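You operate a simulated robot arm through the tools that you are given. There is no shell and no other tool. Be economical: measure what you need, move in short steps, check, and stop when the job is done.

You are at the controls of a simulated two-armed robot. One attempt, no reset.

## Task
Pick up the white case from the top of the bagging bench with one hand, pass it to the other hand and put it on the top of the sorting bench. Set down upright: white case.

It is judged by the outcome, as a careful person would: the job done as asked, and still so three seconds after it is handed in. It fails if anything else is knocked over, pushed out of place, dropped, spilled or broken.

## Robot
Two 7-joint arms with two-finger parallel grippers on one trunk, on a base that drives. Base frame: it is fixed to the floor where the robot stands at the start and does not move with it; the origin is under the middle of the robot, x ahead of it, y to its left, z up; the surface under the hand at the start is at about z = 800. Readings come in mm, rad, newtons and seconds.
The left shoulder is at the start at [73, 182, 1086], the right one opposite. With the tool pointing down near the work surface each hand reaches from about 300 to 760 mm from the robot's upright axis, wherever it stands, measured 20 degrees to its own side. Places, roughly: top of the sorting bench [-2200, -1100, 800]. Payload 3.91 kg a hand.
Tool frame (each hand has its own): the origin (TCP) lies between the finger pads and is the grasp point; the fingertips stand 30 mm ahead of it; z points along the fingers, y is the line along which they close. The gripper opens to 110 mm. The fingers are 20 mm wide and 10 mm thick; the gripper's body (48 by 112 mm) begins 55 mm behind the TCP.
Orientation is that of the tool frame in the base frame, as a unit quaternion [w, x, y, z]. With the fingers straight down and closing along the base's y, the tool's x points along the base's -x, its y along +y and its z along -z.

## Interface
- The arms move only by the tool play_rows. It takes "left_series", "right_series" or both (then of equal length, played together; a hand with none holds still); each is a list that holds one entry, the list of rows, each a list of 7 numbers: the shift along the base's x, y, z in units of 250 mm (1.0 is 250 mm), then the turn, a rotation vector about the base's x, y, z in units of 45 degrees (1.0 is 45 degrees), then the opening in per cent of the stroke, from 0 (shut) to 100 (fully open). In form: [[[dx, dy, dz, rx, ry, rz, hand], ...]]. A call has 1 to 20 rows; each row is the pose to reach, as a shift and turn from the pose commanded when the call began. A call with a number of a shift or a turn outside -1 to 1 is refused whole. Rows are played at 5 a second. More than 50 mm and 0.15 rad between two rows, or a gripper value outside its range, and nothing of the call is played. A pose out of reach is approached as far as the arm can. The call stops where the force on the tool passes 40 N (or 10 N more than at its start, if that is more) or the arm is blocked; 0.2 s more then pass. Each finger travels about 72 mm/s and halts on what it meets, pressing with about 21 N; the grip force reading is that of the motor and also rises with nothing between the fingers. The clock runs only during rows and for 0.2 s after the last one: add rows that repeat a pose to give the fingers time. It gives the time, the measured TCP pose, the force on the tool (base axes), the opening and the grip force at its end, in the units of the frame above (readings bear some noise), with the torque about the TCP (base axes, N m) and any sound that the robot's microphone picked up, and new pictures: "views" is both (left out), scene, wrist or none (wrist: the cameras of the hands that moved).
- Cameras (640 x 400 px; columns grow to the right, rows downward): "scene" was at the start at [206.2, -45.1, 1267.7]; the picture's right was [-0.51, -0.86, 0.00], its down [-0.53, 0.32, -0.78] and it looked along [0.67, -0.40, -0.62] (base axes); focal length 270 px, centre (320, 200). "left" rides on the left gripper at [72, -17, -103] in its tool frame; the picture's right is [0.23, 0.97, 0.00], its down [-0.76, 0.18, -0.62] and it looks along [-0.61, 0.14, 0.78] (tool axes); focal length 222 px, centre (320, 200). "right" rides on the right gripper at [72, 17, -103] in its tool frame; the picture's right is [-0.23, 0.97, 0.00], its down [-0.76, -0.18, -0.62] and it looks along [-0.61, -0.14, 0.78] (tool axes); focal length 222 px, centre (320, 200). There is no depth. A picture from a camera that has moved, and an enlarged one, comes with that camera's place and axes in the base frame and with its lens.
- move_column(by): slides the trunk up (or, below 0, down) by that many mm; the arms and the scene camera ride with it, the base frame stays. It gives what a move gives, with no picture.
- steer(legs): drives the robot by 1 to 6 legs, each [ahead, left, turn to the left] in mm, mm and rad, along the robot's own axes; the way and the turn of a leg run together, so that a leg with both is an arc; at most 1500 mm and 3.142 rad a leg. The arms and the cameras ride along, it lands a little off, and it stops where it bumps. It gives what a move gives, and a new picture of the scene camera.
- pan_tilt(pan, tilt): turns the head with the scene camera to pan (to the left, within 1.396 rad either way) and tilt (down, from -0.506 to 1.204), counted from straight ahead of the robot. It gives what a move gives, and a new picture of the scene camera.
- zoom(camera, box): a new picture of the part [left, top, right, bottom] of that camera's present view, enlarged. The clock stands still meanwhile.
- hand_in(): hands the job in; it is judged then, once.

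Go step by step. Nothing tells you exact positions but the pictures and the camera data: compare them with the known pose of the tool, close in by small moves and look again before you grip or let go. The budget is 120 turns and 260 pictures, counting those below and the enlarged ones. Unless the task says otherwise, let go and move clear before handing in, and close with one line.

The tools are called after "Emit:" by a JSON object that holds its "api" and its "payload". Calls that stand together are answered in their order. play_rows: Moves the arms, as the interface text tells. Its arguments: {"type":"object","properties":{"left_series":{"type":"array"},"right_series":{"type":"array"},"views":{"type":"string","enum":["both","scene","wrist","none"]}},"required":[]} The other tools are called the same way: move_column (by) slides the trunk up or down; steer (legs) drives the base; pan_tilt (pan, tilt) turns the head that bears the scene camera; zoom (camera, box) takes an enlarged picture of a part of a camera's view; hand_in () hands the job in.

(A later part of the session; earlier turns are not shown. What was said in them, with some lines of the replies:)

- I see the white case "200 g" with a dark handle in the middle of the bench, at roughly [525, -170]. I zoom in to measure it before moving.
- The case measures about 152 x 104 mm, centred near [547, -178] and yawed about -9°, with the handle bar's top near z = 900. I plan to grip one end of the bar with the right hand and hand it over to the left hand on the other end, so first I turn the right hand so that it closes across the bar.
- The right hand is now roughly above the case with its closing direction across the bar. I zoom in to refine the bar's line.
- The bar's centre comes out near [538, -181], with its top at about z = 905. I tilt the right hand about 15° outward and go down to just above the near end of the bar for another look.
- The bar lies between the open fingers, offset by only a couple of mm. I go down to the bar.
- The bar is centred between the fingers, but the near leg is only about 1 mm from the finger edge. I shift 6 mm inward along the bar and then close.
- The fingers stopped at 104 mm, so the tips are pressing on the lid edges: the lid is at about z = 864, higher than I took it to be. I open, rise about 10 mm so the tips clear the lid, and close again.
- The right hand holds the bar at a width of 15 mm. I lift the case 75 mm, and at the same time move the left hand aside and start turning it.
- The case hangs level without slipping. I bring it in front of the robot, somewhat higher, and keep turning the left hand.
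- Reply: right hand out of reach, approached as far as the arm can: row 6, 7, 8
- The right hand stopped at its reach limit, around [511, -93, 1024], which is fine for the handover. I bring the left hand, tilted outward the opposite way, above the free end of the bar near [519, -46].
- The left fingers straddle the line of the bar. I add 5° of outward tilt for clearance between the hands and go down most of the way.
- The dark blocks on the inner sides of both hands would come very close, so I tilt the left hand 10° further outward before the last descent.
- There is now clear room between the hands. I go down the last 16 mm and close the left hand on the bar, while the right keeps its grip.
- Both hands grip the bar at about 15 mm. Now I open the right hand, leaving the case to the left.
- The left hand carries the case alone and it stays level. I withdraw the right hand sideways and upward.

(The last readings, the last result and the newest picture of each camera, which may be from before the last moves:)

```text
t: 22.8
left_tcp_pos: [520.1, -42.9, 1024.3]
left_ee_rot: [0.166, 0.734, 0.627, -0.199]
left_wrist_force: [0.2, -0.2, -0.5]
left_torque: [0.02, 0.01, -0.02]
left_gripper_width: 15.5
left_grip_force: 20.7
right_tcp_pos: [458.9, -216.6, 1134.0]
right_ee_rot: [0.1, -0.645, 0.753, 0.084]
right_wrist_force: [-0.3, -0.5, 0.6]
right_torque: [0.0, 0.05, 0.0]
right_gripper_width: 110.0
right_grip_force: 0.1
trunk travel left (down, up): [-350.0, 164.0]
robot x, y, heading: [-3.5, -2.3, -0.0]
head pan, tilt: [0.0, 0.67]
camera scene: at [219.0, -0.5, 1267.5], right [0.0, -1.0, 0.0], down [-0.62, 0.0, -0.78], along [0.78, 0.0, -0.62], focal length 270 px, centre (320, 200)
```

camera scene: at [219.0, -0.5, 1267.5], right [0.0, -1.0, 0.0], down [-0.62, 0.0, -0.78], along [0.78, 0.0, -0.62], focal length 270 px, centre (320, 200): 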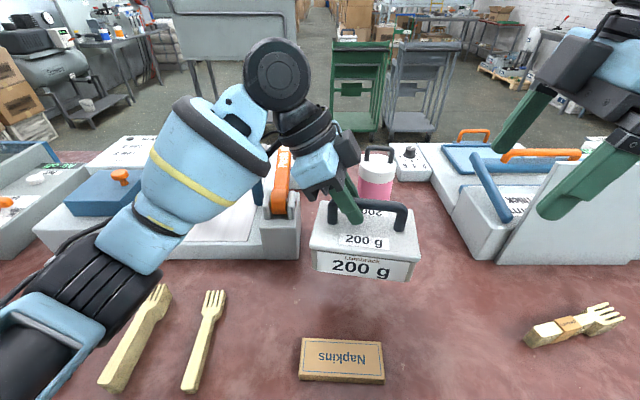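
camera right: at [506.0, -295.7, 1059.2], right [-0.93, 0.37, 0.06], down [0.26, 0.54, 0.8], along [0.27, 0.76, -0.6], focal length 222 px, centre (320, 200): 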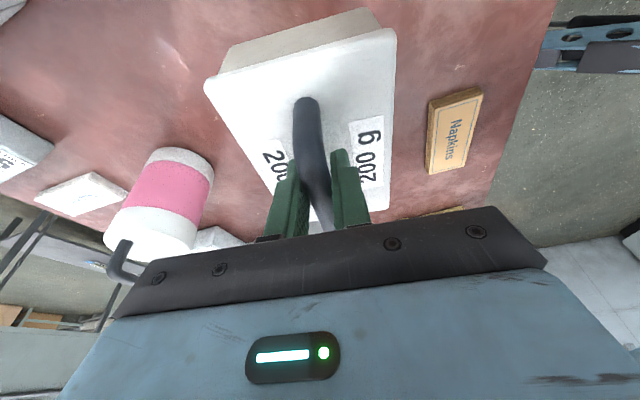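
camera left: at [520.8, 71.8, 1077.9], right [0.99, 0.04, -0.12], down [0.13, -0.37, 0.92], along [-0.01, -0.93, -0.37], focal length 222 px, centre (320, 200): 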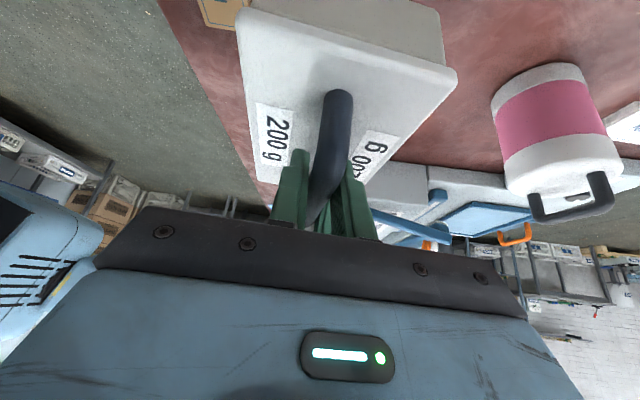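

The handover is done. I pull both hands in and up for driving and look around for a way to the sorting bench, behind and to the right.

Emit:
{"api": "play_rows", "payload": {"left_series": [[[-0.05, 0.03, 0.08, 0, 0, 0, 0], [-0.12, 0.07, 0.16, 0, 0, 0, 0], [-0.2, 0.12, 0.24, 0, 0, 0, 0], [-0.28, 0.17, 0.32, 0, 0, 0, 0], [-0.36, 0.22, 0.36, 0, 0, 0, 0], [-0.44, 0.28, 0.36, 0, 0, 0, 0], [-0.44, 0.28, 0.36, 0, 0, 0, 0]]], "right_series": [[[-0.05, -0.03, 0, 0, 0, 0, 100], [-0.1, -0.06, 0, 0, 0, 0, 100], [-0.15, -0.1, 0, 0, 0, 0, 100], [-0.2, -0.14, 0, 0, 0, 0, 100], [-0.25, -0.2, 0, 0, 0, 0, 100], [-0.3, -0.2, 0, 0, 0, 0, 100], [-0.3, -0.2, 0, 0, 0, 0, 100]]], "views": "scene"}}

Emit:
{"api": "pan_tilt", "payload": {"pan": -1.39, "tilt": 0.5}}

Emit:
{"api": "pan_tilt", "payload": {"pan": -0.5, "tilt": 1.2}}

Emit:
{"api": "pan_tilt", "payload": {"pan": 1.39, "tilt": 0.5}}

```text
t: 24.4
left_tcp_pos: [409.9, 27.4, 1114.2]
left_ee_rot: [0.164, 0.735, 0.627, -0.199]
left_wrist_force: [-0.7, -0.1, -1.8]
left_torque: [0.04, 0.01, -0.01]
left_gripper_width: 15.2
left_grip_force: 21.2
right_tcp_pos: [383.6, -269.0, 1134.8]
right_ee_rot: [0.1, -0.644, 0.754, 0.084]
right_wrist_force: [-0.5, -0.6, 0.6]
right_torque: [-0.01, -0.03, -0.02]
right_gripper_width: 109.5
right_grip_force: 0.0
trunk travel left (down, up): [-350.0, 164.0]
robot x, y, heading: [-2.6, -3.6, 0.003]
head pan, tilt: [0.0, 0.67]
camera scene: at [218.9, -1.4, 1267.5], right [0.0, -1.0, 0.0], down [-0.62, 0.0, -0.78], along [0.78, 0.0, -0.62], focal length 270 px, centre (320, 200)
```

scene: 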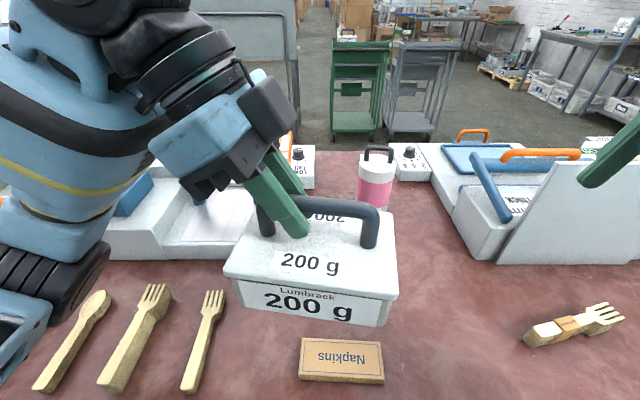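

```text
t: 25.9
left_tcp_pos: [409.6, 28.1, 1114.2]
left_ee_rot: [0.166, 0.734, 0.627, -0.199]
left_wrist_force: [-0.1, 0.2, -2.1]
left_torque: [0.07, -0.02, 0.01]
left_gripper_width: 15.7
left_grip_force: 21.1
right_tcp_pos: [385.0, -269.0, 1136.7]
right_ee_rot: [0.1, -0.644, 0.753, 0.084]
right_wrist_force: [-0.1, 0.2, -0.4]
right_torque: [-0.03, -0.01, -0.01]
right_gripper_width: 110.0
right_grip_force: 0.1
trunk travel left (down, up): [-350.0, 164.0]
robot x, y, heading: [-2.5, 0.1, -0.002]
head pan, tilt: [-1.389, 0.499]
camera scene: at [149.0, -90.4, 1282.7], right [-0.98, -0.18, 0.0], down [-0.09, 0.47, -0.88], along [0.16, -0.86, -0.48], focal length 270 px, centre (320, 200)
```

scene: 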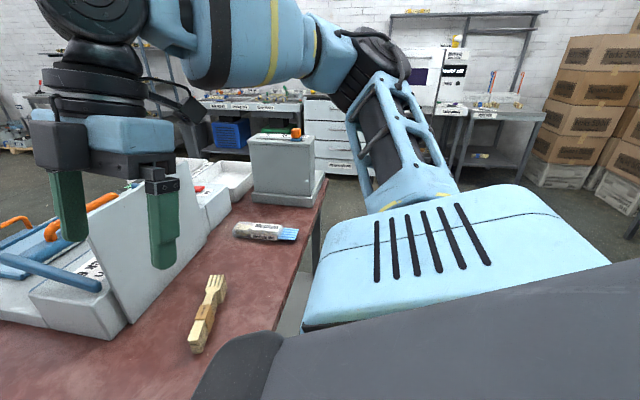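

```text
t: 27.1
left_tcp_pos: [408.7, 28.3, 1114.0]
left_ee_rot: [0.164, 0.735, 0.627, -0.199]
left_wrist_force: [-0.6, -0.4, -1.9]
left_torque: [0.06, -0.01, 0.03]
left_gripper_width: 15.6
left_grip_force: 21.2
right_tcp_pos: [383.1, -268.5, 1136.3]
right_ee_rot: [0.101, -0.643, 0.755, 0.083]
right_wrist_force: [-0.2, 0.8, 0.6]
right_torque: [0.0, -0.01, -0.02]
right_gripper_width: 109.9
right_grip_force: 0.0
trunk travel left (down, up): [-350.0, 164.0]
robot x, y, heading: [-0.4, -0.8, 0.003]
head pan, tilt: [-0.499, 1.201]
camera scene: at [181.5, -27.8, 1229.1], right [-0.48, -0.88, 0.0], down [-0.82, 0.45, -0.36], along [0.32, -0.17, -0.93], focal length 270 px, centre (320, 200)
```

scene: 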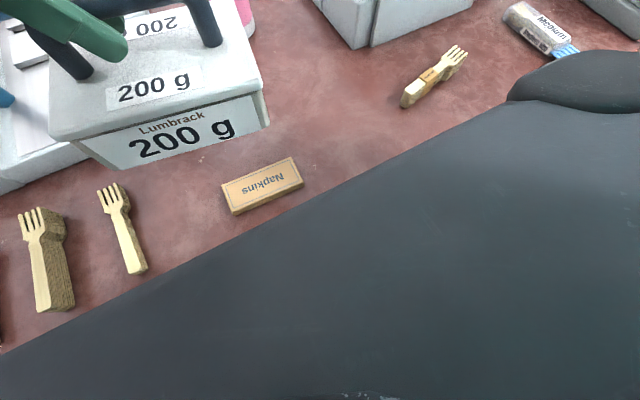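

```text
t: 28.9
left_tcp_pos: [408.3, 27.6, 1114.4]
left_ee_rot: [0.165, 0.734, 0.627, -0.2]
left_wrist_force: [0.2, 0.9, -1.7]
left_torque: [0.05, -0.01, 0.0]
left_gripper_width: 15.8
left_grip_force: 20.6
right_tcp_pos: [385.3, -269.0, 1135.2]
right_ee_rot: [0.1, -0.644, 0.754, 0.084]
right_wrist_force: [0.8, 0.3, -0.1]
right_torque: [0.03, 0.03, 0.02]
right_gripper_width: 109.9
right_grip_force: 0.1
trunk travel left (down, up): [-350.0, 164.0]
robot x, y, heading: [-1.5, -1.2, -0.004]
head pan, tilt: [1.389, 0.499]
camera scene: at [149.0, 88.6, 1282.7], right [0.98, -0.18, 0.0], down [-0.09, -0.47, -0.88], along [0.16, 0.86, -0.48], focal length 270 px, centre (320, 200)
```

scene: 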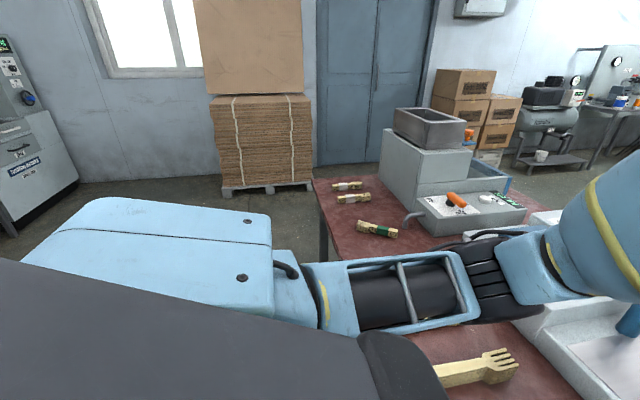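

The dark shape that looked like a chair is the robot's own body. I back away from the bench and turn right to see the room behind.

Emit:
{"api": "steer", "payload": {"legs": [[-450, 0, 0], [0, 0, -1.2]]}}

Emit:
{"api": "pan_tilt", "payload": {"pan": -0.9, "tilt": 0.35}}

```text
t: 34.7
left_tcp_pos: [-286.6, -371.4, 1113.6]
left_ee_rot: [0.022, 0.961, 0.097, -0.258]
left_wrist_force: [0.3, -0.6, -2.2]
left_torque: [0.03, -0.04, 0.01]
left_gripper_width: 15.5
left_grip_force: 20.8
right_tcp_pos: [-572.4, -452.1, 1135.6]
right_ee_rot: [0.13, -0.101, 0.986, 0.011]
right_wrist_force: [-0.2, -0.7, 0.1]
right_torque: [-0.01, 0.0, 0.01]
right_gripper_width: 109.9
right_grip_force: 0.0
trunk travel left (down, up): [-350.0, 164.0]
robot x, y, heading: [-455.9, 1.9, -1.209]
head pan, tilt: [1.389, 0.499]
camera scene: at [-320.5, -106.6, 1282.8], right [0.18, -0.98, 0.0], down [-0.47, -0.09, -0.88], along [0.86, 0.16, -0.48], focal length 270 px, centre (320, 200)
```

scene: 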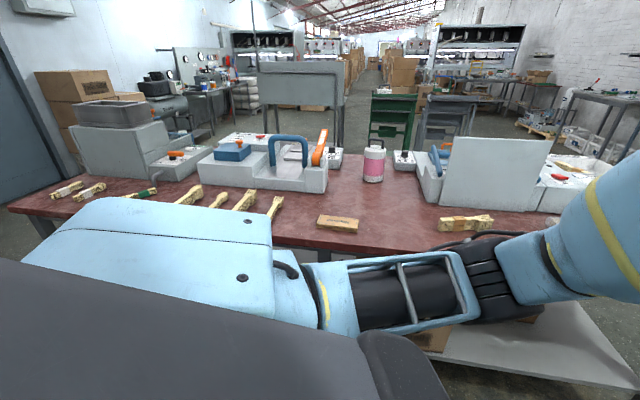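

```text
t: 36.8
left_tcp_pos: [-287.5, -372.3, 1114.3]
left_ee_rot: [0.022, 0.961, 0.097, -0.258]
left_wrist_force: [-0.2, 0.1, -1.6]
left_torque: [0.02, -0.01, -0.04]
left_gripper_width: 15.8
left_grip_force: 20.4
right_tcp_pos: [-573.2, -452.7, 1135.1]
right_ee_rot: [0.13, -0.101, 0.986, 0.011]
right_wrist_force: [1.4, -0.8, 0.3]
right_torque: [0.02, -0.03, -0.02]
right_gripper_width: 109.8
right_grip_force: 0.1
trunk travel left (down, up): [-350.0, 164.0]
robot x, y, heading: [-457.6, 2.3, -1.209]
head pan, tilt: [-0.901, 0.351]
camera scene: at [-457.8, -202.7, 1296.4], right [-0.86, 0.51, 0.0], down [0.18, 0.29, -0.94], along [-0.48, -0.81, -0.34], focal length 270 px, centre (320, 200)
```

scene: 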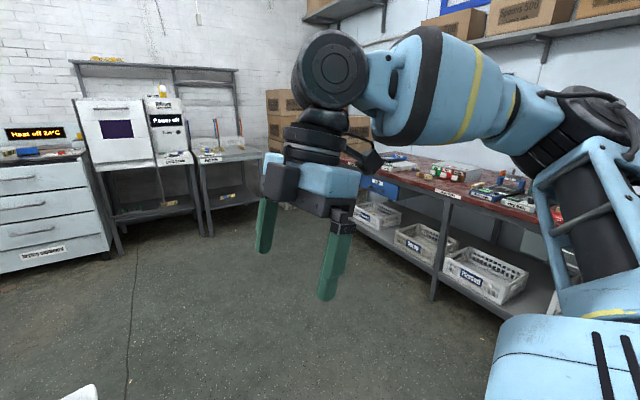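

A red-topped bench with bins below is on the far right, probably the sorting bench. I turn further to face it.

Emit:
{"api": "steer", "payload": {"legs": [[0, 0, -1.5]]}}

Emit:
{"api": "pan_tilt", "payload": {"pan": 0.0, "tilt": 0.3}}

Emit:
{"api": "pan_tilt", "payload": {"pan": 0.6, "tilt": 0.3}}

```text
t: 40.9
left_tcp_pos: [-820.4, -188.6, 1113.7]
left_ee_rot: [-0.16, 0.766, -0.589, -0.203]
left_wrist_force: [-0.2, 0.6, -1.9]
left_torque: [-0.09, -0.04, 0.02]
left_gripper_width: 15.7
left_grip_force: 21.3
right_tcp_pos: [-916.5, 93.0, 1135.7]
right_ee_rot: [0.102, 0.606, 0.785, -0.082]
right_wrist_force: [0.3, 0.2, 0.1]
right_torque: [0.01, 0.0, 0.01]
right_gripper_width: 110.1
right_grip_force: 0.1
trunk travel left (down, up): [-350.0, 164.0]
robot x, y, heading: [-459.0, 5.7, -2.726]
head pan, tilt: [-0.901, 0.351]
camera scene: at [-659.7, -8.9, 1296.4], right [0.47, 0.88, 0.0], down [0.3, -0.16, -0.94], along [-0.83, 0.44, -0.34], focal length 270 px, centre (320, 200)
```

scene: 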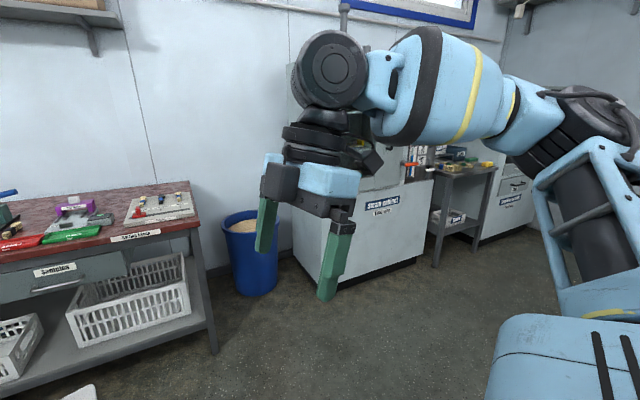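

```text
t: 42.1
left_tcp_pos: [-821.0, -188.7, 1113.7]
left_ee_rot: [-0.161, 0.765, -0.59, -0.203]
left_wrist_force: [-1.5, -1.2, -2.8]
left_torque: [-0.07, 0.01, 0.01]
left_gripper_width: 15.5
left_grip_force: 21.2
right_tcp_pos: [-916.5, 92.4, 1135.2]
right_ee_rot: [0.102, 0.605, 0.785, -0.081]
right_wrist_force: [-0.1, -0.1, -0.3]
right_torque: [0.01, -0.02, -0.02]
right_gripper_width: 110.0
right_grip_force: 0.0
trunk travel left (down, up): [-350.0, 164.0]
robot x, y, heading: [-461.0, 5.1, -2.724]
head pan, tilt: [0.0, 0.3]
camera scene: at [-662.8, -90.0, 1301.1], right [-0.4, 0.92, 0.0], down [0.27, 0.12, -0.96], along [-0.87, -0.38, -0.3], focal length 270 px, centre (320, 200)
```

scene: 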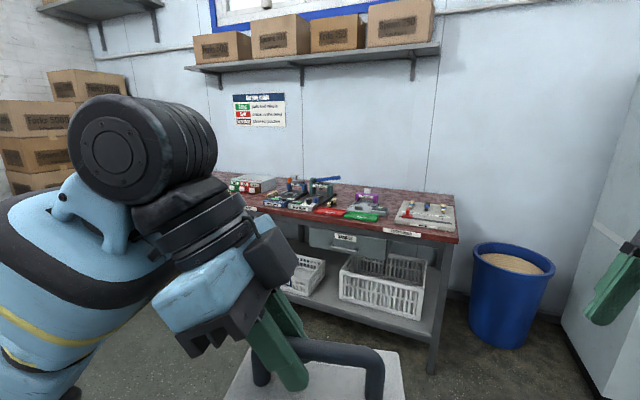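

```text
t: 43.1
left_tcp_pos: [-820.0, -188.2, 1113.0]
left_ee_rot: [-0.161, 0.765, -0.59, -0.203]
left_wrist_force: [0.5, -0.9, -2.6]
left_torque: [-0.08, 0.0, 0.06]
left_gripper_width: 15.8
left_grip_force: 20.7
right_tcp_pos: [-917.0, 93.0, 1134.5]
right_ee_rot: [0.102, 0.605, 0.785, -0.081]
right_wrist_force: [0.3, -0.7, 0.3]
right_torque: [-0.01, -0.04, -0.03]
right_gripper_width: 110.1
right_grip_force: 0.0
trunk travel left (down, up): [-350.0, 164.0]
robot x, y, heading: [-457.6, 4.7, -2.726]
head pan, tilt: [0.6, 0.3]
camera scene: at [-626.7, -131.7, 1301.1], right [-0.85, 0.53, 0.0], down [0.16, 0.25, -0.96], along [-0.5, -0.81, -0.3], focal length 270 px, centre (320, 200)
```

scene: 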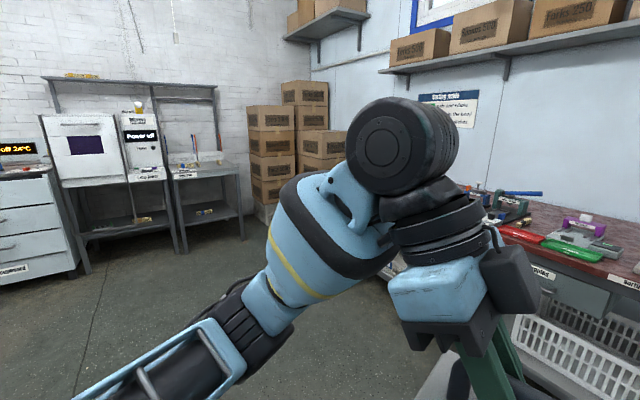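

That is the sorting bench: its front edge is at x ≈ -1834, running along y from about 30 southward, with tools on it. I drive to a viewing spot in front of its middle, facing it.

Emit:
{"api": "steer", "payload": {"legs": [[0, 0, -0.415], [650, 1000, 0]]}}

Emit:
{"api": "pan_tilt", "payload": {"pan": 0.0, "tilt": 0.45}}

Emit:
{"api": "pan_tilt", "payload": {"pan": -0.7, "tilt": 0.45}}

```text
t: 53.5
left_tcp_pos: [-1486.9, -1045.2, 1114.5]
left_ee_rot: [0.198, -0.633, 0.729, 0.167]
left_wrist_force: [-0.8, 0.2, -1.4]
left_torque: [-0.07, 0.0, 0.02]
left_gripper_width: 15.7
left_grip_force: 21.1
right_tcp_pos: [-1467.3, -750.1, 1136.5]
right_ee_rot: [0.085, 0.749, 0.65, -0.099]
right_wrist_force: [0.3, 0.1, 0.4]
right_torque: [-0.01, 0.02, 0.0]
right_gripper_width: 110.3
right_grip_force: 0.1
trunk travel left (down, up): [-350.0, 164.0]
robot x, y, heading: [-1080.0, -1010.1, -3.126]
head pan, tilt: [0.6, 0.3]
camera scene: at [-1286.5, -1069.2, 1301.1], right [-0.58, 0.82, 0.0], down [0.24, 0.17, -0.96], along [-0.78, -0.55, -0.3], focal length 270 px, centre (320, 200)
```

scene: 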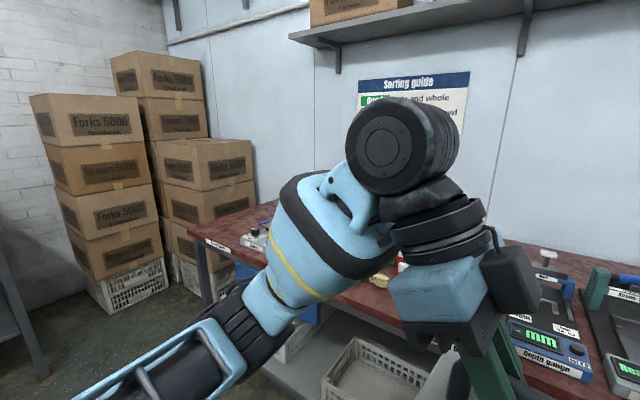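

```text
t: 54.5
left_tcp_pos: [-1486.6, -1046.0, 1113.7]
left_ee_rot: [0.198, -0.632, 0.73, 0.167]
left_wrist_force: [1.3, -0.8, -1.3]
left_torque: [-0.03, -0.02, 0.02]
left_gripper_width: 15.7
left_grip_force: 20.6
right_tcp_pos: [-1466.9, -748.5, 1135.7]
right_ee_rot: [0.085, 0.749, 0.65, -0.1]
right_wrist_force: [-0.8, -0.1, 1.0]
right_torque: [0.0, 0.01, -0.02]
right_gripper_width: 110.1
right_grip_force: 0.1
trunk travel left (down, up): [-350.0, 164.0]
robot x, y, heading: [-1078.4, -1014.5, -3.128]
head pan, tilt: [0.0, 0.45]
camera scene: at [-1302.2, -1016.8, 1287.2], right [-0.02, 1.0, 0.0], down [0.44, 0.01, -0.9], along [-0.9, -0.01, -0.44], focal length 270 px, centre (320, 200)
```

scene: 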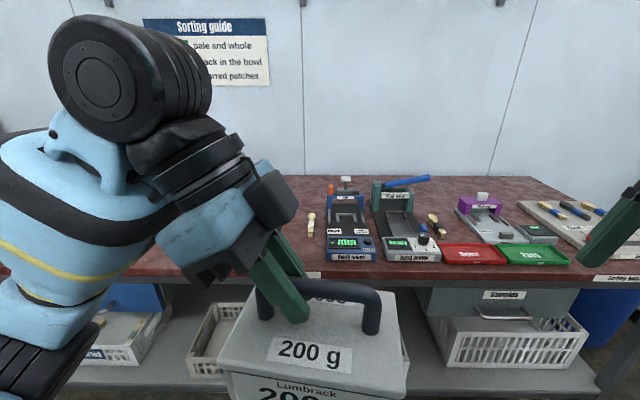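

```text
t: 55.6
left_tcp_pos: [-1487.1, -1046.1, 1113.9]
left_ee_rot: [0.198, -0.632, 0.73, 0.166]
left_wrist_force: [0.7, 0.1, -2.0]
left_torque: [-0.06, 0.05, 0.02]
left_gripper_width: 15.6
left_grip_force: 20.9
right_tcp_pos: [-1466.4, -749.9, 1135.9]
right_ee_rot: [0.085, 0.749, 0.649, -0.101]
right_wrist_force: [-0.3, -0.7, 0.5]
right_torque: [-0.05, 0.03, 0.01]
right_gripper_width: 110.0
right_grip_force: 0.0
trunk travel left (down, up): [-350.0, 164.0]
robot x, y, heading: [-1079.4, -1007.8, -3.128]
head pan, tilt: [-0.7, 0.45]
camera scene: at [-1281.6, -957.2, 1287.2], right [0.63, 0.78, 0.0], down [0.34, -0.27, -0.9], along [-0.7, 0.57, -0.44], focal length 270 px, centre (320, 200)
```

scene: 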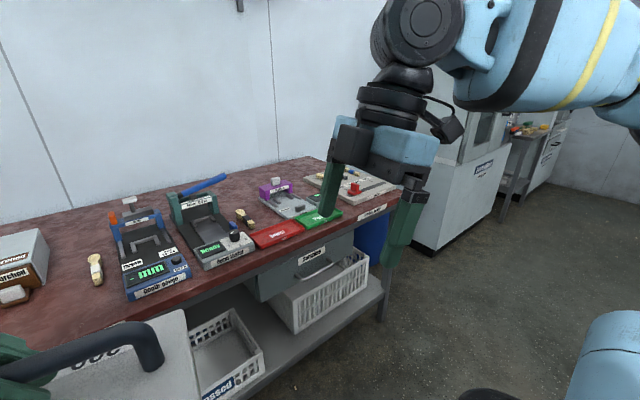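

There may be free bench space to the left of the depth gauge, but the left arm hides it. I slide 450 mm to the left and look back to the right.

Emit:
{"api": "steer", "payload": {"legs": [[0, 450, 0]]}}

Emit:
{"api": "pan_tilt", "payload": {"pan": -0.25, "tilt": 0.5}}

```text
t: 60.0
left_tcp_pos: [-1482.6, -1484.3, 1114.3]
left_ee_rot: [0.199, -0.629, 0.733, 0.165]
left_wrist_force: [-0.8, 0.5, -0.6]
left_torque: [-0.03, 0.03, -0.04]
left_gripper_width: 15.8
left_grip_force: 21.3
right_tcp_pos: [-1459.0, -1188.6, 1136.3]
right_ee_rot: [0.084, 0.752, 0.646, -0.1]
right_wrist_force: [0.1, -0.6, -0.7]
right_torque: [0.05, -0.03, 0.0]
right_gripper_width: 110.1
right_grip_force: 0.0
trunk travel left (down, up): [-350.0, 164.0]
robot x, y, heading: [-1076.3, -1457.1, -3.138]
head pan, tilt: [-0.7, 0.45]
camera scene: at [-1276.1, -1398.0, 1287.2], right [0.64, 0.77, 0.0], down [0.33, -0.28, -0.9], along [-0.69, 0.58, -0.44], focal length 270 px, centre (320, 200)
```

scene: 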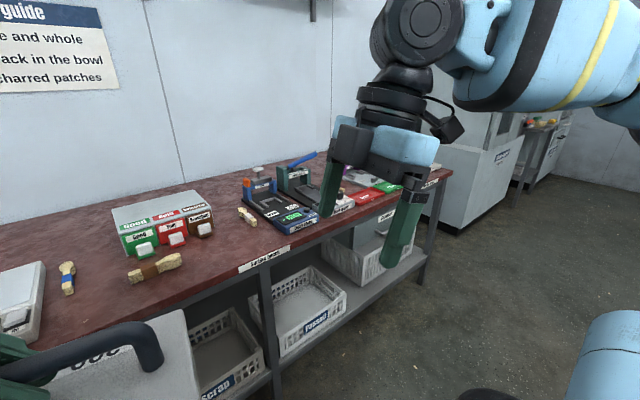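

```text
t: 60.9
left_tcp_pos: [-1482.5, -1485.2, 1113.9]
left_ee_rot: [0.199, -0.63, 0.732, 0.165]
left_wrist_force: [-0.3, 0.6, -2.2]
left_torque: [-0.05, 0.01, -0.01]
left_gripper_width: 15.7
left_grip_force: 21.5
right_tcp_pos: [-1458.9, -1189.0, 1136.6]
right_ee_rot: [0.084, 0.752, 0.646, -0.1]
right_wrist_force: [-0.1, -0.6, 0.5]
right_torque: [-0.01, 0.0, -0.01]
right_gripper_width: 110.0
right_grip_force: 0.1
trunk travel left (down, up): [-350.0, 164.0]
robot x, y, heading: [-1070.4, -1455.4, -3.136]
head pan, tilt: [-0.25, 0.499]
camera scene: at [-1293.7, -1434.6, 1282.8], right [0.24, 0.97, 0.0], down [0.46, -0.12, -0.88], along [-0.85, 0.21, -0.48], focal length 270 px, centre (320, 200)
```

scene: 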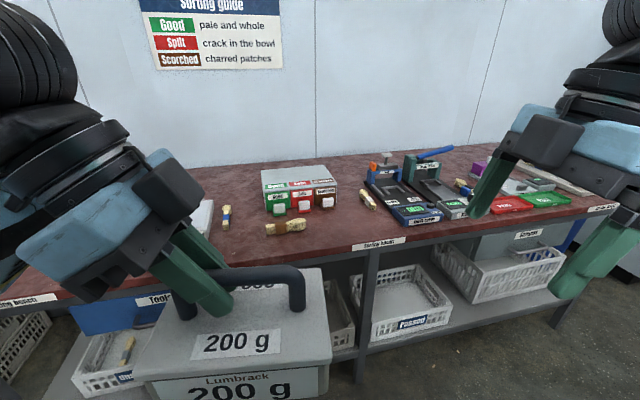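

I see free bench space at around [-1955, -1170], between the spoon bundle and the depth gauge. I drive up so that the left hand reaches it comfortably.

Emit:
{"api": "steer", "payload": {"legs": [[0, -360, 0], [300, 0, 0]]}}

Emit:
{"api": "pan_tilt", "payload": {"pan": 0.0, "tilt": 0.7}}

```text
t: 66.2
left_tcp_pos: [-1785.3, -1135.9, 1113.5]
left_ee_rot: [0.198, -0.632, 0.731, 0.166]
left_wrist_force: [-0.3, 0.0, -2.0]
left_torque: [-0.05, 0.02, 0.0]
left_gripper_width: 15.4
left_grip_force: 20.5
right_tcp_pos: [-1765.0, -836.6, 1135.9]
right_ee_rot: [0.083, 0.75, 0.648, -0.101]
right_wrist_force: [0.0, -0.2, 0.7]
right_torque: [-0.03, -0.01, 0.0]
right_gripper_width: 109.8
right_grip_force: 0.0
trunk travel left (down, up): [-350.0, 164.0]
robot x, y, heading: [-1377.3, -1098.9, -3.128]
head pan, tilt: [-0.25, 0.499]
camera scene: at [-1597.4, -1083.1, 1282.7], right [0.24, 0.97, 0.0], down [0.47, -0.11, -0.88], along [-0.85, 0.21, -0.48], focal length 270 px, centre (320, 200)
```

scene: 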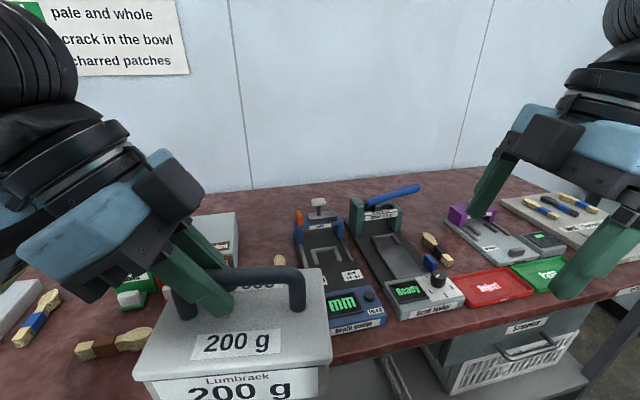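

```text
t: 67.0
left_tcp_pos: [-1785.5, -1134.7, 1113.5]
left_ee_rot: [0.199, -0.631, 0.731, 0.166]
left_wrist_force: [0.9, -0.8, -2.5]
left_torque: [-0.04, -0.02, 0.01]
left_gripper_width: 15.9
left_grip_force: 21.2
right_tcp_pos: [-1764.6, -837.8, 1134.2]
right_ee_rot: [0.084, 0.75, 0.648, -0.1]
right_wrist_force: [-0.2, -0.7, 0.0]
right_torque: [-0.01, -0.03, 0.0]
right_gripper_width: 110.0
right_grip_force: 0.0
trunk travel left (down, up): [-350.0, 164.0]
robot x, y, heading: [-1374.4, -1104.8, -3.129]
head pan, tilt: [0.0, 0.7]
camera scene: at [-1593.3, -1105.5, 1265.1], right [-0.01, 1.0, 0.0], down [0.64, 0.01, -0.77], along [-0.77, -0.01, -0.64], focal length 270 px, centre (320, 200)
```

scene: 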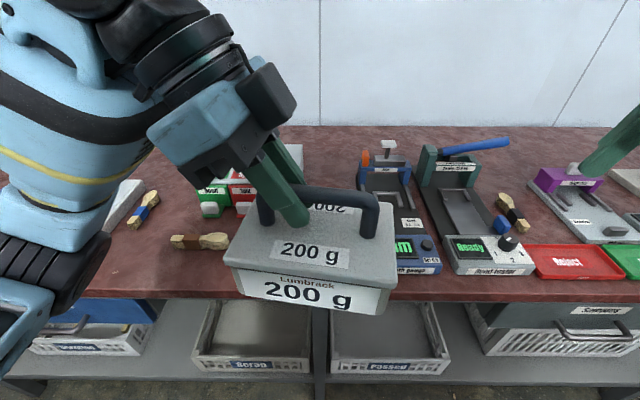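

The bench edge here is about x = -1880. I drive 90 mm closer, then reach out over the free spot, with the case still high.

Emit:
{"api": "steer", "payload": {"legs": [[90, 0, 0]]}}

Emit:
{"api": "play_rows", "payload": {"left_series": [[[-0.08, -0.03, 0, 0, 0, 0, 0], [-0.16, -0.06, 0, 0, 0, 0, 0], [-0.24, -0.1, 0, 0, 0, 0, 0], [-0.32, -0.14, -0.06, 0, 0, 0, 0], [-0.38, -0.16, -0.14, 0, 0, 0, 0], [-0.38, -0.16, -0.22, 0, 0, 0, 0], [-0.38, -0.16, -0.32, 0, 0, 0, 0], [-0.38, -0.16, -0.4, 0, 0, 0, 0], [-0.38, -0.16, -0.4, 0, 0, 0, 0]]]}}

```text
t: 68.1
left_tcp_pos: [-1875.9, -1137.2, 1113.8]
left_ee_rot: [0.199, -0.632, 0.73, 0.166]
left_wrist_force: [0.5, -0.7, -1.8]
left_torque: [-0.05, -0.01, 0.0]
left_gripper_width: 15.8
left_grip_force: 21.6
right_tcp_pos: [-1855.6, -839.7, 1136.3]
right_ee_rot: [0.084, 0.75, 0.649, -0.1]
right_wrist_force: [0.0, 0.6, 0.3]
right_torque: [0.02, -0.03, 0.01]
right_gripper_width: 110.1
right_grip_force: 0.0
trunk travel left (down, up): [-350.0, 164.0]
robot x, y, heading: [-1467.3, -1104.2, -3.13]
head pan, tilt: [0.0, 0.7]
camera scene: at [-1684.5, -1107.1, 1265.0], right [-0.01, 1.0, 0.0], down [0.64, 0.01, -0.76], along [-0.76, -0.01, -0.64], focal length 270 px, centre (320, 200)
```

scene: 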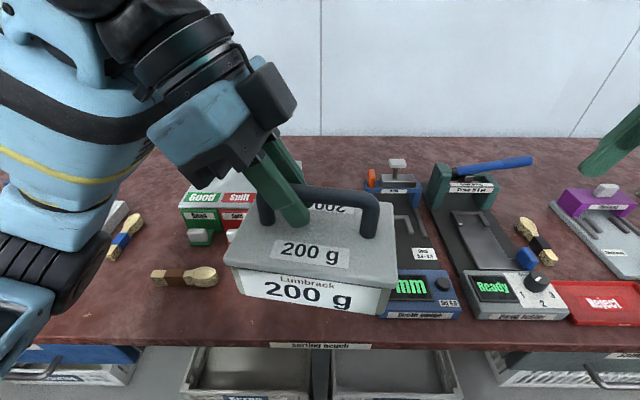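

```text
t: 70.1
left_tcp_pos: [-1971.4, -1177.4, 1013.2]
left_ee_rot: [0.196, -0.633, 0.73, 0.167]
left_wrist_force: [-0.4, -0.2, -3.0]
left_torque: [-0.06, 0.01, -0.01]
left_gripper_width: 15.8
left_grip_force: 20.8
right_tcp_pos: [-1854.8, -839.0, 1135.3]
right_ee_rot: [0.084, 0.75, 0.648, -0.1]
right_wrist_force: [-0.4, 0.5, 0.5]
right_torque: [0.01, -0.03, 0.01]
right_gripper_width: 110.2
right_grip_force: 0.1
trunk travel left (down, up): [-350.0, 164.0]
robot x, y, heading: [-1471.7, -1102.9, -3.124]
head pan, tilt: [0.0, 0.7]
camera scene: at [-1683.9, -1107.0, 1265.1], right [-0.01, 1.0, 0.0], down [0.64, 0.01, -0.76], along [-0.76, -0.01, -0.64], focal length 270 px, centre (320, 200)
camera left: at [-1972.0, -1292.4, 1066.3], right [-0.99, -0.05, -0.12], down [-0.13, 0.37, 0.92], along [0.0, 0.93, -0.37], focal length 222 px, centre (320, 200)
```

scene: 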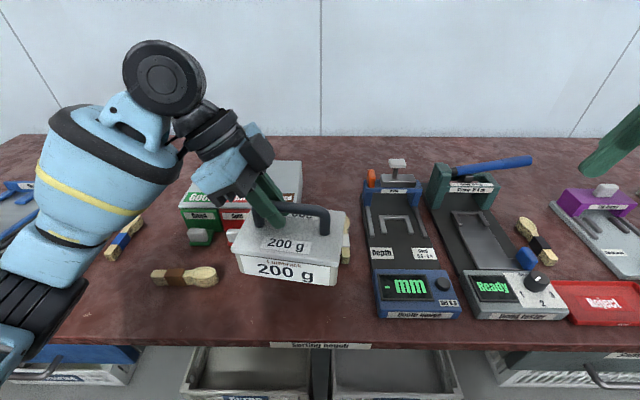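
left: 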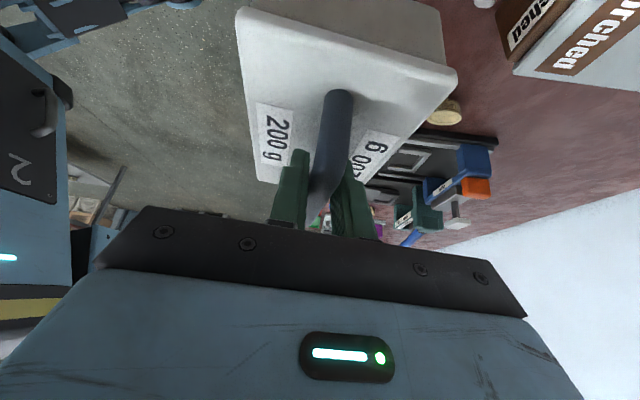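

The spot below is clear. I nudge the case 20 mm away from the gold piece at its right and go down to about 25 mm above the bench.

Emit:
{"api": "play_rows", "payload": {"left_series": [[[0.02, -0.08, -0.04, 0, 0, 0, 0], [0.02, -0.08, -0.1, 0, 0, 0, 0], [0.02, -0.08, -0.16, 0, 0, 0, 0], [0.02, -0.08, -0.22, 0, 0, 0, 0], [0.02, -0.08, -0.28, 0, 0, 0, 0], [0.02, -0.08, -0.33, 0, 0, 0, 0], [0.02, -0.08, -0.33, 0, 0, 0, 0]]]}}

Emit:
{"api": "zoom", "payload": {"camera": "scene", "box": [180, 180, 400, 350]}}

```text
t: 71.7
left_tcp_pos: [-1966.4, -1196.0, 932.0]
left_ee_rot: [0.198, -0.632, 0.731, 0.166]
left_wrist_force: [0.0, 0.0, -1.2]
left_torque: [-0.08, 0.01, 0.02]
left_gripper_width: 15.3
left_grip_force: 21.1
right_tcp_pos: [-1855.8, -839.1, 1135.5]
right_ee_rot: [0.084, 0.75, 0.649, -0.1]
right_wrist_force: [0.5, 0.3, -0.2]
right_torque: [0.02, 0.02, -0.01]
right_gripper_width: 110.0
right_grip_force: 0.1
trunk travel left (down, up): [-350.0, 164.0]
robot x, y, heading: [-1465.3, -1101.0, -3.131]
head pan, tilt: [0.0, 0.7]
camera scene: at [-1684.0, -1107.1, 1265.0], right [-0.01, 1.0, 0.0], down [0.64, 0.01, -0.76], along [-0.76, -0.01, -0.64], focal length 270 px, centre (320, 200)
camera left: at [-1967.2, -1312.0, 985.3], right [-0.99, -0.05, -0.12], down [-0.13, 0.37, 0.92], along [0.0, 0.93, -0.37], focal length 222 px, centre (320, 200)
```

scene: 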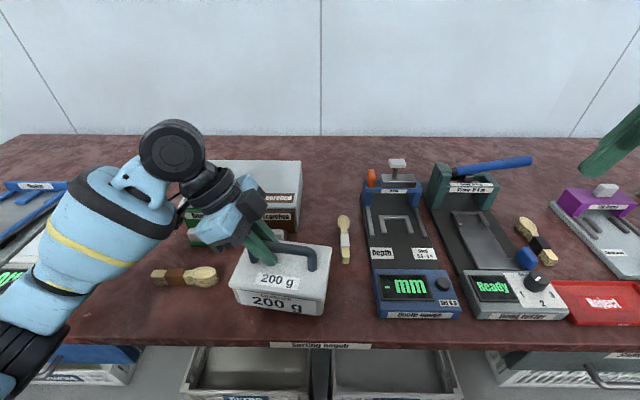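
left: 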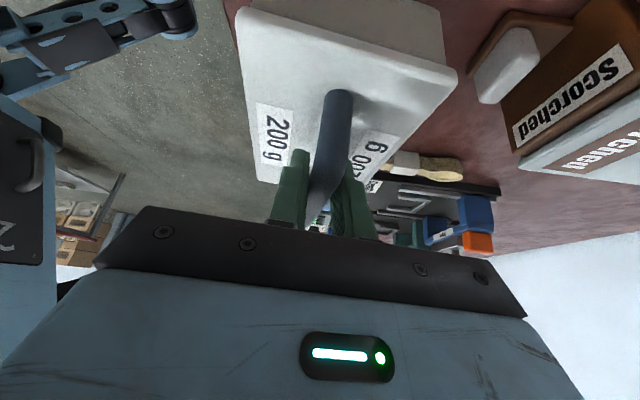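

```text
2.35 times, centred on (290, 265) of scene
camera zoom: at [-1684.0, -1107.1, 1265.0], right [-0.01, 1.0, 0.0], down [0.64, 0.01, -0.76], along [-0.76, -0.01, -0.64], focal length 636 px, centre (391, 47)
```

zoom: 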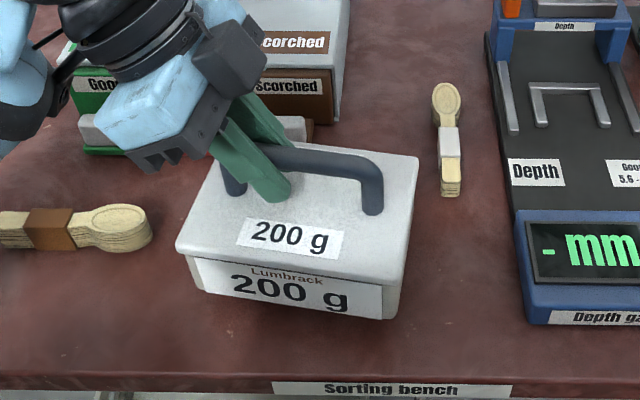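

The case is about 25 mm above the bench, with clear space all round. I lower slowly until it touches.

Emit:
{"api": "play_rows", "payload": {"left_series": [[[0, 0, -0.032, 0, 0, 0, 0], [0, 0, -0.064, 0, 0, 0, 0], [0, 0, -0.084, 0, 0, 0, 0], [0, 0, -0.096, 0, 0, 0, 0], [0, 0, -0.104, 0, 0, 0, 0], [0, 0, -0.104, 0, 0, 0, 0]]], "views": "none"}}

Emit:
{"api": "zoom", "payload": {"camera": "scene", "box": [180, 180, 400, 350]}}

```text
t: 73.1
left_tcp_pos: [-1966.5, -1196.5, 906.1]
left_ee_rot: [0.198, -0.632, 0.731, 0.166]
left_wrist_force: [0.4, -0.1, -1.5]
left_torque: [-0.06, -0.01, -0.01]
left_gripper_width: 15.5
left_grip_force: 21.1
right_tcp_pos: [-1855.3, -839.8, 1136.2]
right_ee_rot: [0.084, 0.75, 0.649, -0.1]
right_wrist_force: [0.7, 0.0, -0.1]
right_torque: [0.01, 0.03, 0.0]
right_gripper_width: 110.0
right_grip_force: 0.0
trunk travel left (down, up): [-350.0, 164.0]
robot x, y, heading: [-1466.0, -1099.8, -3.125]
head pan, tilt: [0.0, 0.7]
```

```text
2.35 times, centred on (290, 265) of scene
camera zoom: at [-1684.0, -1107.1, 1265.0], right [-0.01, 1.0, 0.0], down [0.64, 0.01, -0.76], along [-0.76, -0.01, -0.64], focal length 636 px, centre (391, 47)
```

zoom: 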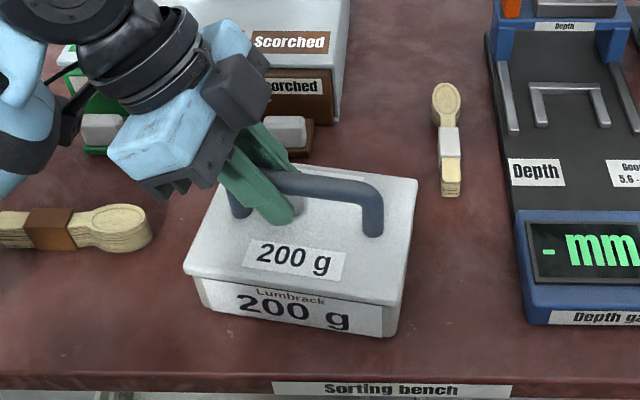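

There is no contact yet, so I keep going in 1 mm steps and watch the force.

Emit:
{"api": "play_rows", "payload": {"left_series": [[[0, 0, -0.004, 0, 0, 0, 0], [0, 0, -0.008, 0, 0, 0, 0], [0, 0, -0.012, 0, 0, 0, 0], [0, 0, -0.012, 0, 0, 0, 0]]], "views": "none"}}

```text
t: 74.1
left_tcp_pos: [-1965.3, -1196.6, 904.9]
left_ee_rot: [0.198, -0.632, 0.73, 0.169]
left_wrist_force: [-2.2, -2.9, 14.9]
left_torque: [0.43, -0.05, -0.04]
left_gripper_width: 15.9
left_grip_force: 20.9
right_tcp_pos: [-1854.0, -840.2, 1136.5]
right_ee_rot: [0.084, 0.749, 0.65, -0.1]
right_wrist_force: [-0.7, 0.7, -0.7]
right_torque: [0.02, 0.01, 0.04]
right_gripper_width: 110.3
right_grip_force: 0.0
trunk travel left (down, up): [-350.0, 164.0]
robot x, y, heading: [-1466.7, -1102.0, -3.127]
head pan, tilt: [0.0, 0.7]
```

The case touches the bench (about 15 N). I ease up 1 mm and open the left hand just enough to clear the bar.

Emit:
{"api": "play_rows", "payload": {"left_series": [[[0, 0, 0.004, 0, 0, 0, 0], [0, 0, 0.004, 0, 0, 0, 20], [0, 0, 0.004, 0, 0, 0, 40], [0, 0, 0.004, 0, 0, 0, 55], [0, 0, 0.004, 0, 0, 0, 55], [0, 0, 0.004, 0, 0, 0, 55]]]}}

Emit:
{"api": "zoom", "payload": {"camera": "scene", "box": [180, 180, 400, 350]}}

```text
t: 75.5
left_tcp_pos: [-1965.5, -1196.0, 903.6]
left_ee_rot: [0.197, -0.633, 0.73, 0.166]
left_wrist_force: [0.5, 0.5, 0.3]
left_torque: [0.03, 0.01, 0.04]
left_gripper_width: 60.6
left_grip_force: 0.0
right_tcp_pos: [-1853.8, -839.2, 1134.9]
right_ee_rot: [0.084, 0.75, 0.649, -0.1]
right_wrist_force: [-1.1, -0.1, -0.9]
right_torque: [-0.02, 0.04, -0.04]
right_gripper_width: 110.2
right_grip_force: 0.0
trunk travel left (down, up): [-350.0, 164.0]
robot x, y, heading: [-1464.7, -1108.3, -3.128]
head pan, tilt: [0.0, 0.7]
camera scene: at [-1683.9, -1107.1, 1265.1], right [-0.01, 1.0, 0.0], down [0.64, 0.01, -0.76], along [-0.76, -0.01, -0.64], focal length 270 px, centre (320, 200)
camera left: at [-1967.0, -1312.1, 957.0], right [-0.99, -0.05, -0.12], down [-0.13, 0.37, 0.92], along [0.0, 0.93, -0.37], focal length 222 px, centre (320, 200)
```

scene: 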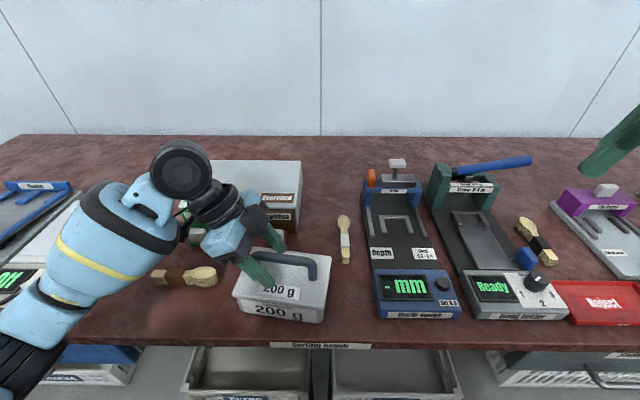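
left: 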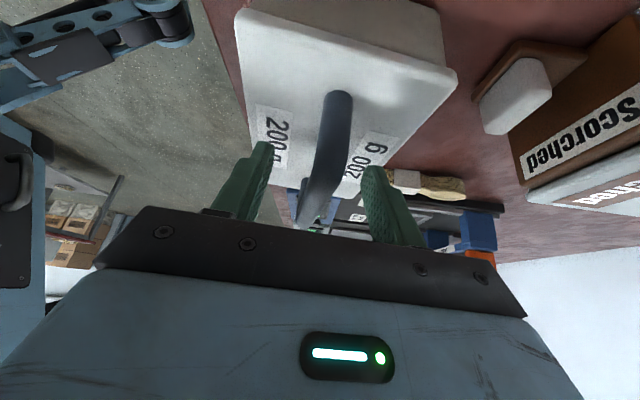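

```text
2.35 times, centred on (290, 265) of scene
camera zoom: at [-1683.9, -1107.1, 1265.1], right [-0.01, 1.0, 0.0], down [0.64, 0.01, -0.76], along [-0.76, -0.01, -0.64], focal length 636 px, centre (391, 47)
```

zoom: 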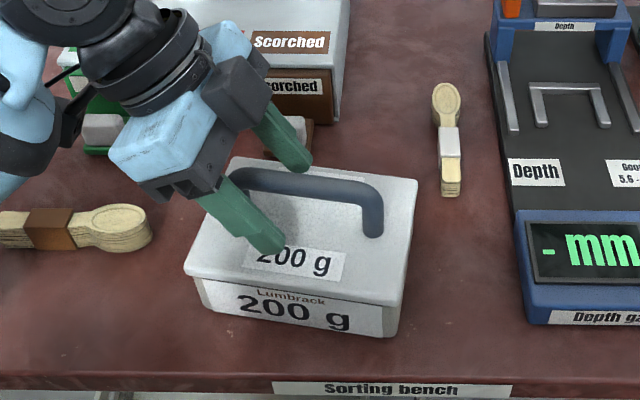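

The case stands flat and is free of the fingers. I lift the left hand straight up and clear.

Emit:
{"api": "play_rows", "payload": {"left_series": [[[0, 0, 0.06, 0, 0, 0, 55], [0, 0, 0.16, 0, 0, 0, 55], [0, 0, 0.3, 0, 0, 0, 55], [0, 0, 0.45, 0, 0, 0, 55], [0.04, 0, 0.6, 0, 0, 0, 55], [0.14, 0, 0.72, 0, 0, 0, 55], [0.26, 0, 0.8, 0, 0, 0, 55], [0.36, 0, 0.8, 0, 0, 0, 55], [0.36, 0, 0.8, 0, 0, 0, 55]]], "views": "scene"}}

Emit:
{"api": "zoom", "payload": {"camera": "scene", "box": [180, 180, 400, 350]}}

```text
t: 77.5
left_tcp_pos: [-1874.4, -1194.2, 1103.7]
left_ee_rot: [0.199, -0.633, 0.73, 0.167]
left_wrist_force: [0.5, 0.2, 0.6]
left_torque: [-0.03, 0.04, -0.02]
left_gripper_width: 60.5
left_grip_force: 0.0
right_tcp_pos: [-1855.4, -838.5, 1136.5]
right_ee_rot: [0.084, 0.75, 0.649, -0.099]
right_wrist_force: [-0.1, 0.4, -0.3]
right_torque: [-0.04, 0.01, -0.02]
right_gripper_width: 110.0
right_grip_force: 0.1
trunk travel left (down, up): [-350.0, 164.0]
robot x, y, heading: [-1464.7, -1104.6, -3.131]
head pan, tilt: [0.0, 0.7]
camera scene: at [-1684.1, -1107.0, 1265.0], right [-0.01, 1.0, 0.0], down [0.64, 0.01, -0.76], along [-0.76, -0.01, -0.64], focal length 270 px, centre (320, 200)
```

scene: 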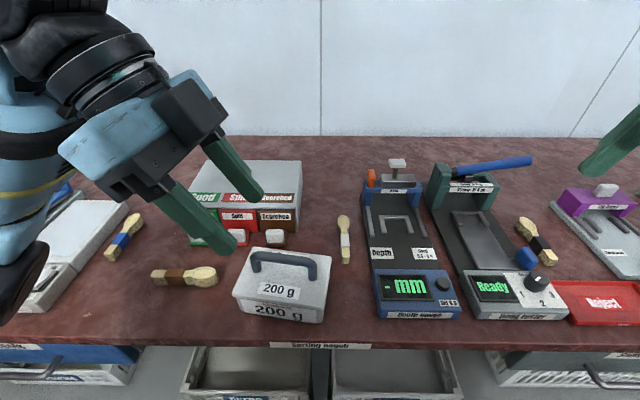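

```text
2.35 times, centred on (290, 265) of scene
camera zoom: at [-1684.1, -1107.0, 1265.0], right [-0.01, 1.0, 0.0], down [0.64, 0.01, -0.76], along [-0.76, -0.01, -0.64], focal length 636 px, centre (391, 47)
```

zoom: 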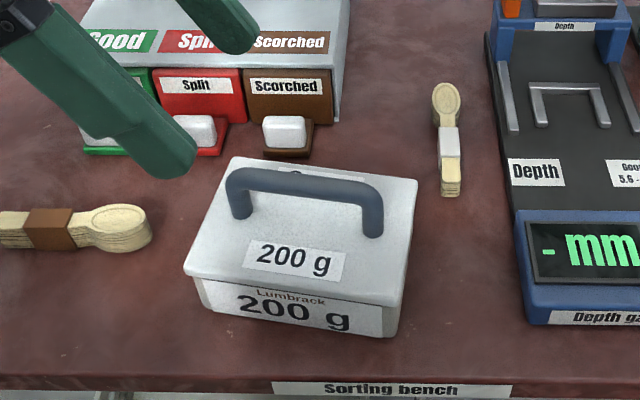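

The case stands upright on the sorting bench, both hands are clear, and nothing around it was moved. I hand in.

Emit:
{"api": "hand_in", "payload": {}}

```text
The job is handed in.
```

The right hand picked up the white case and passed it to the left hand, which set it upright on the sorting bench; nothing I could see was knocked or moved, and the job is handed in.
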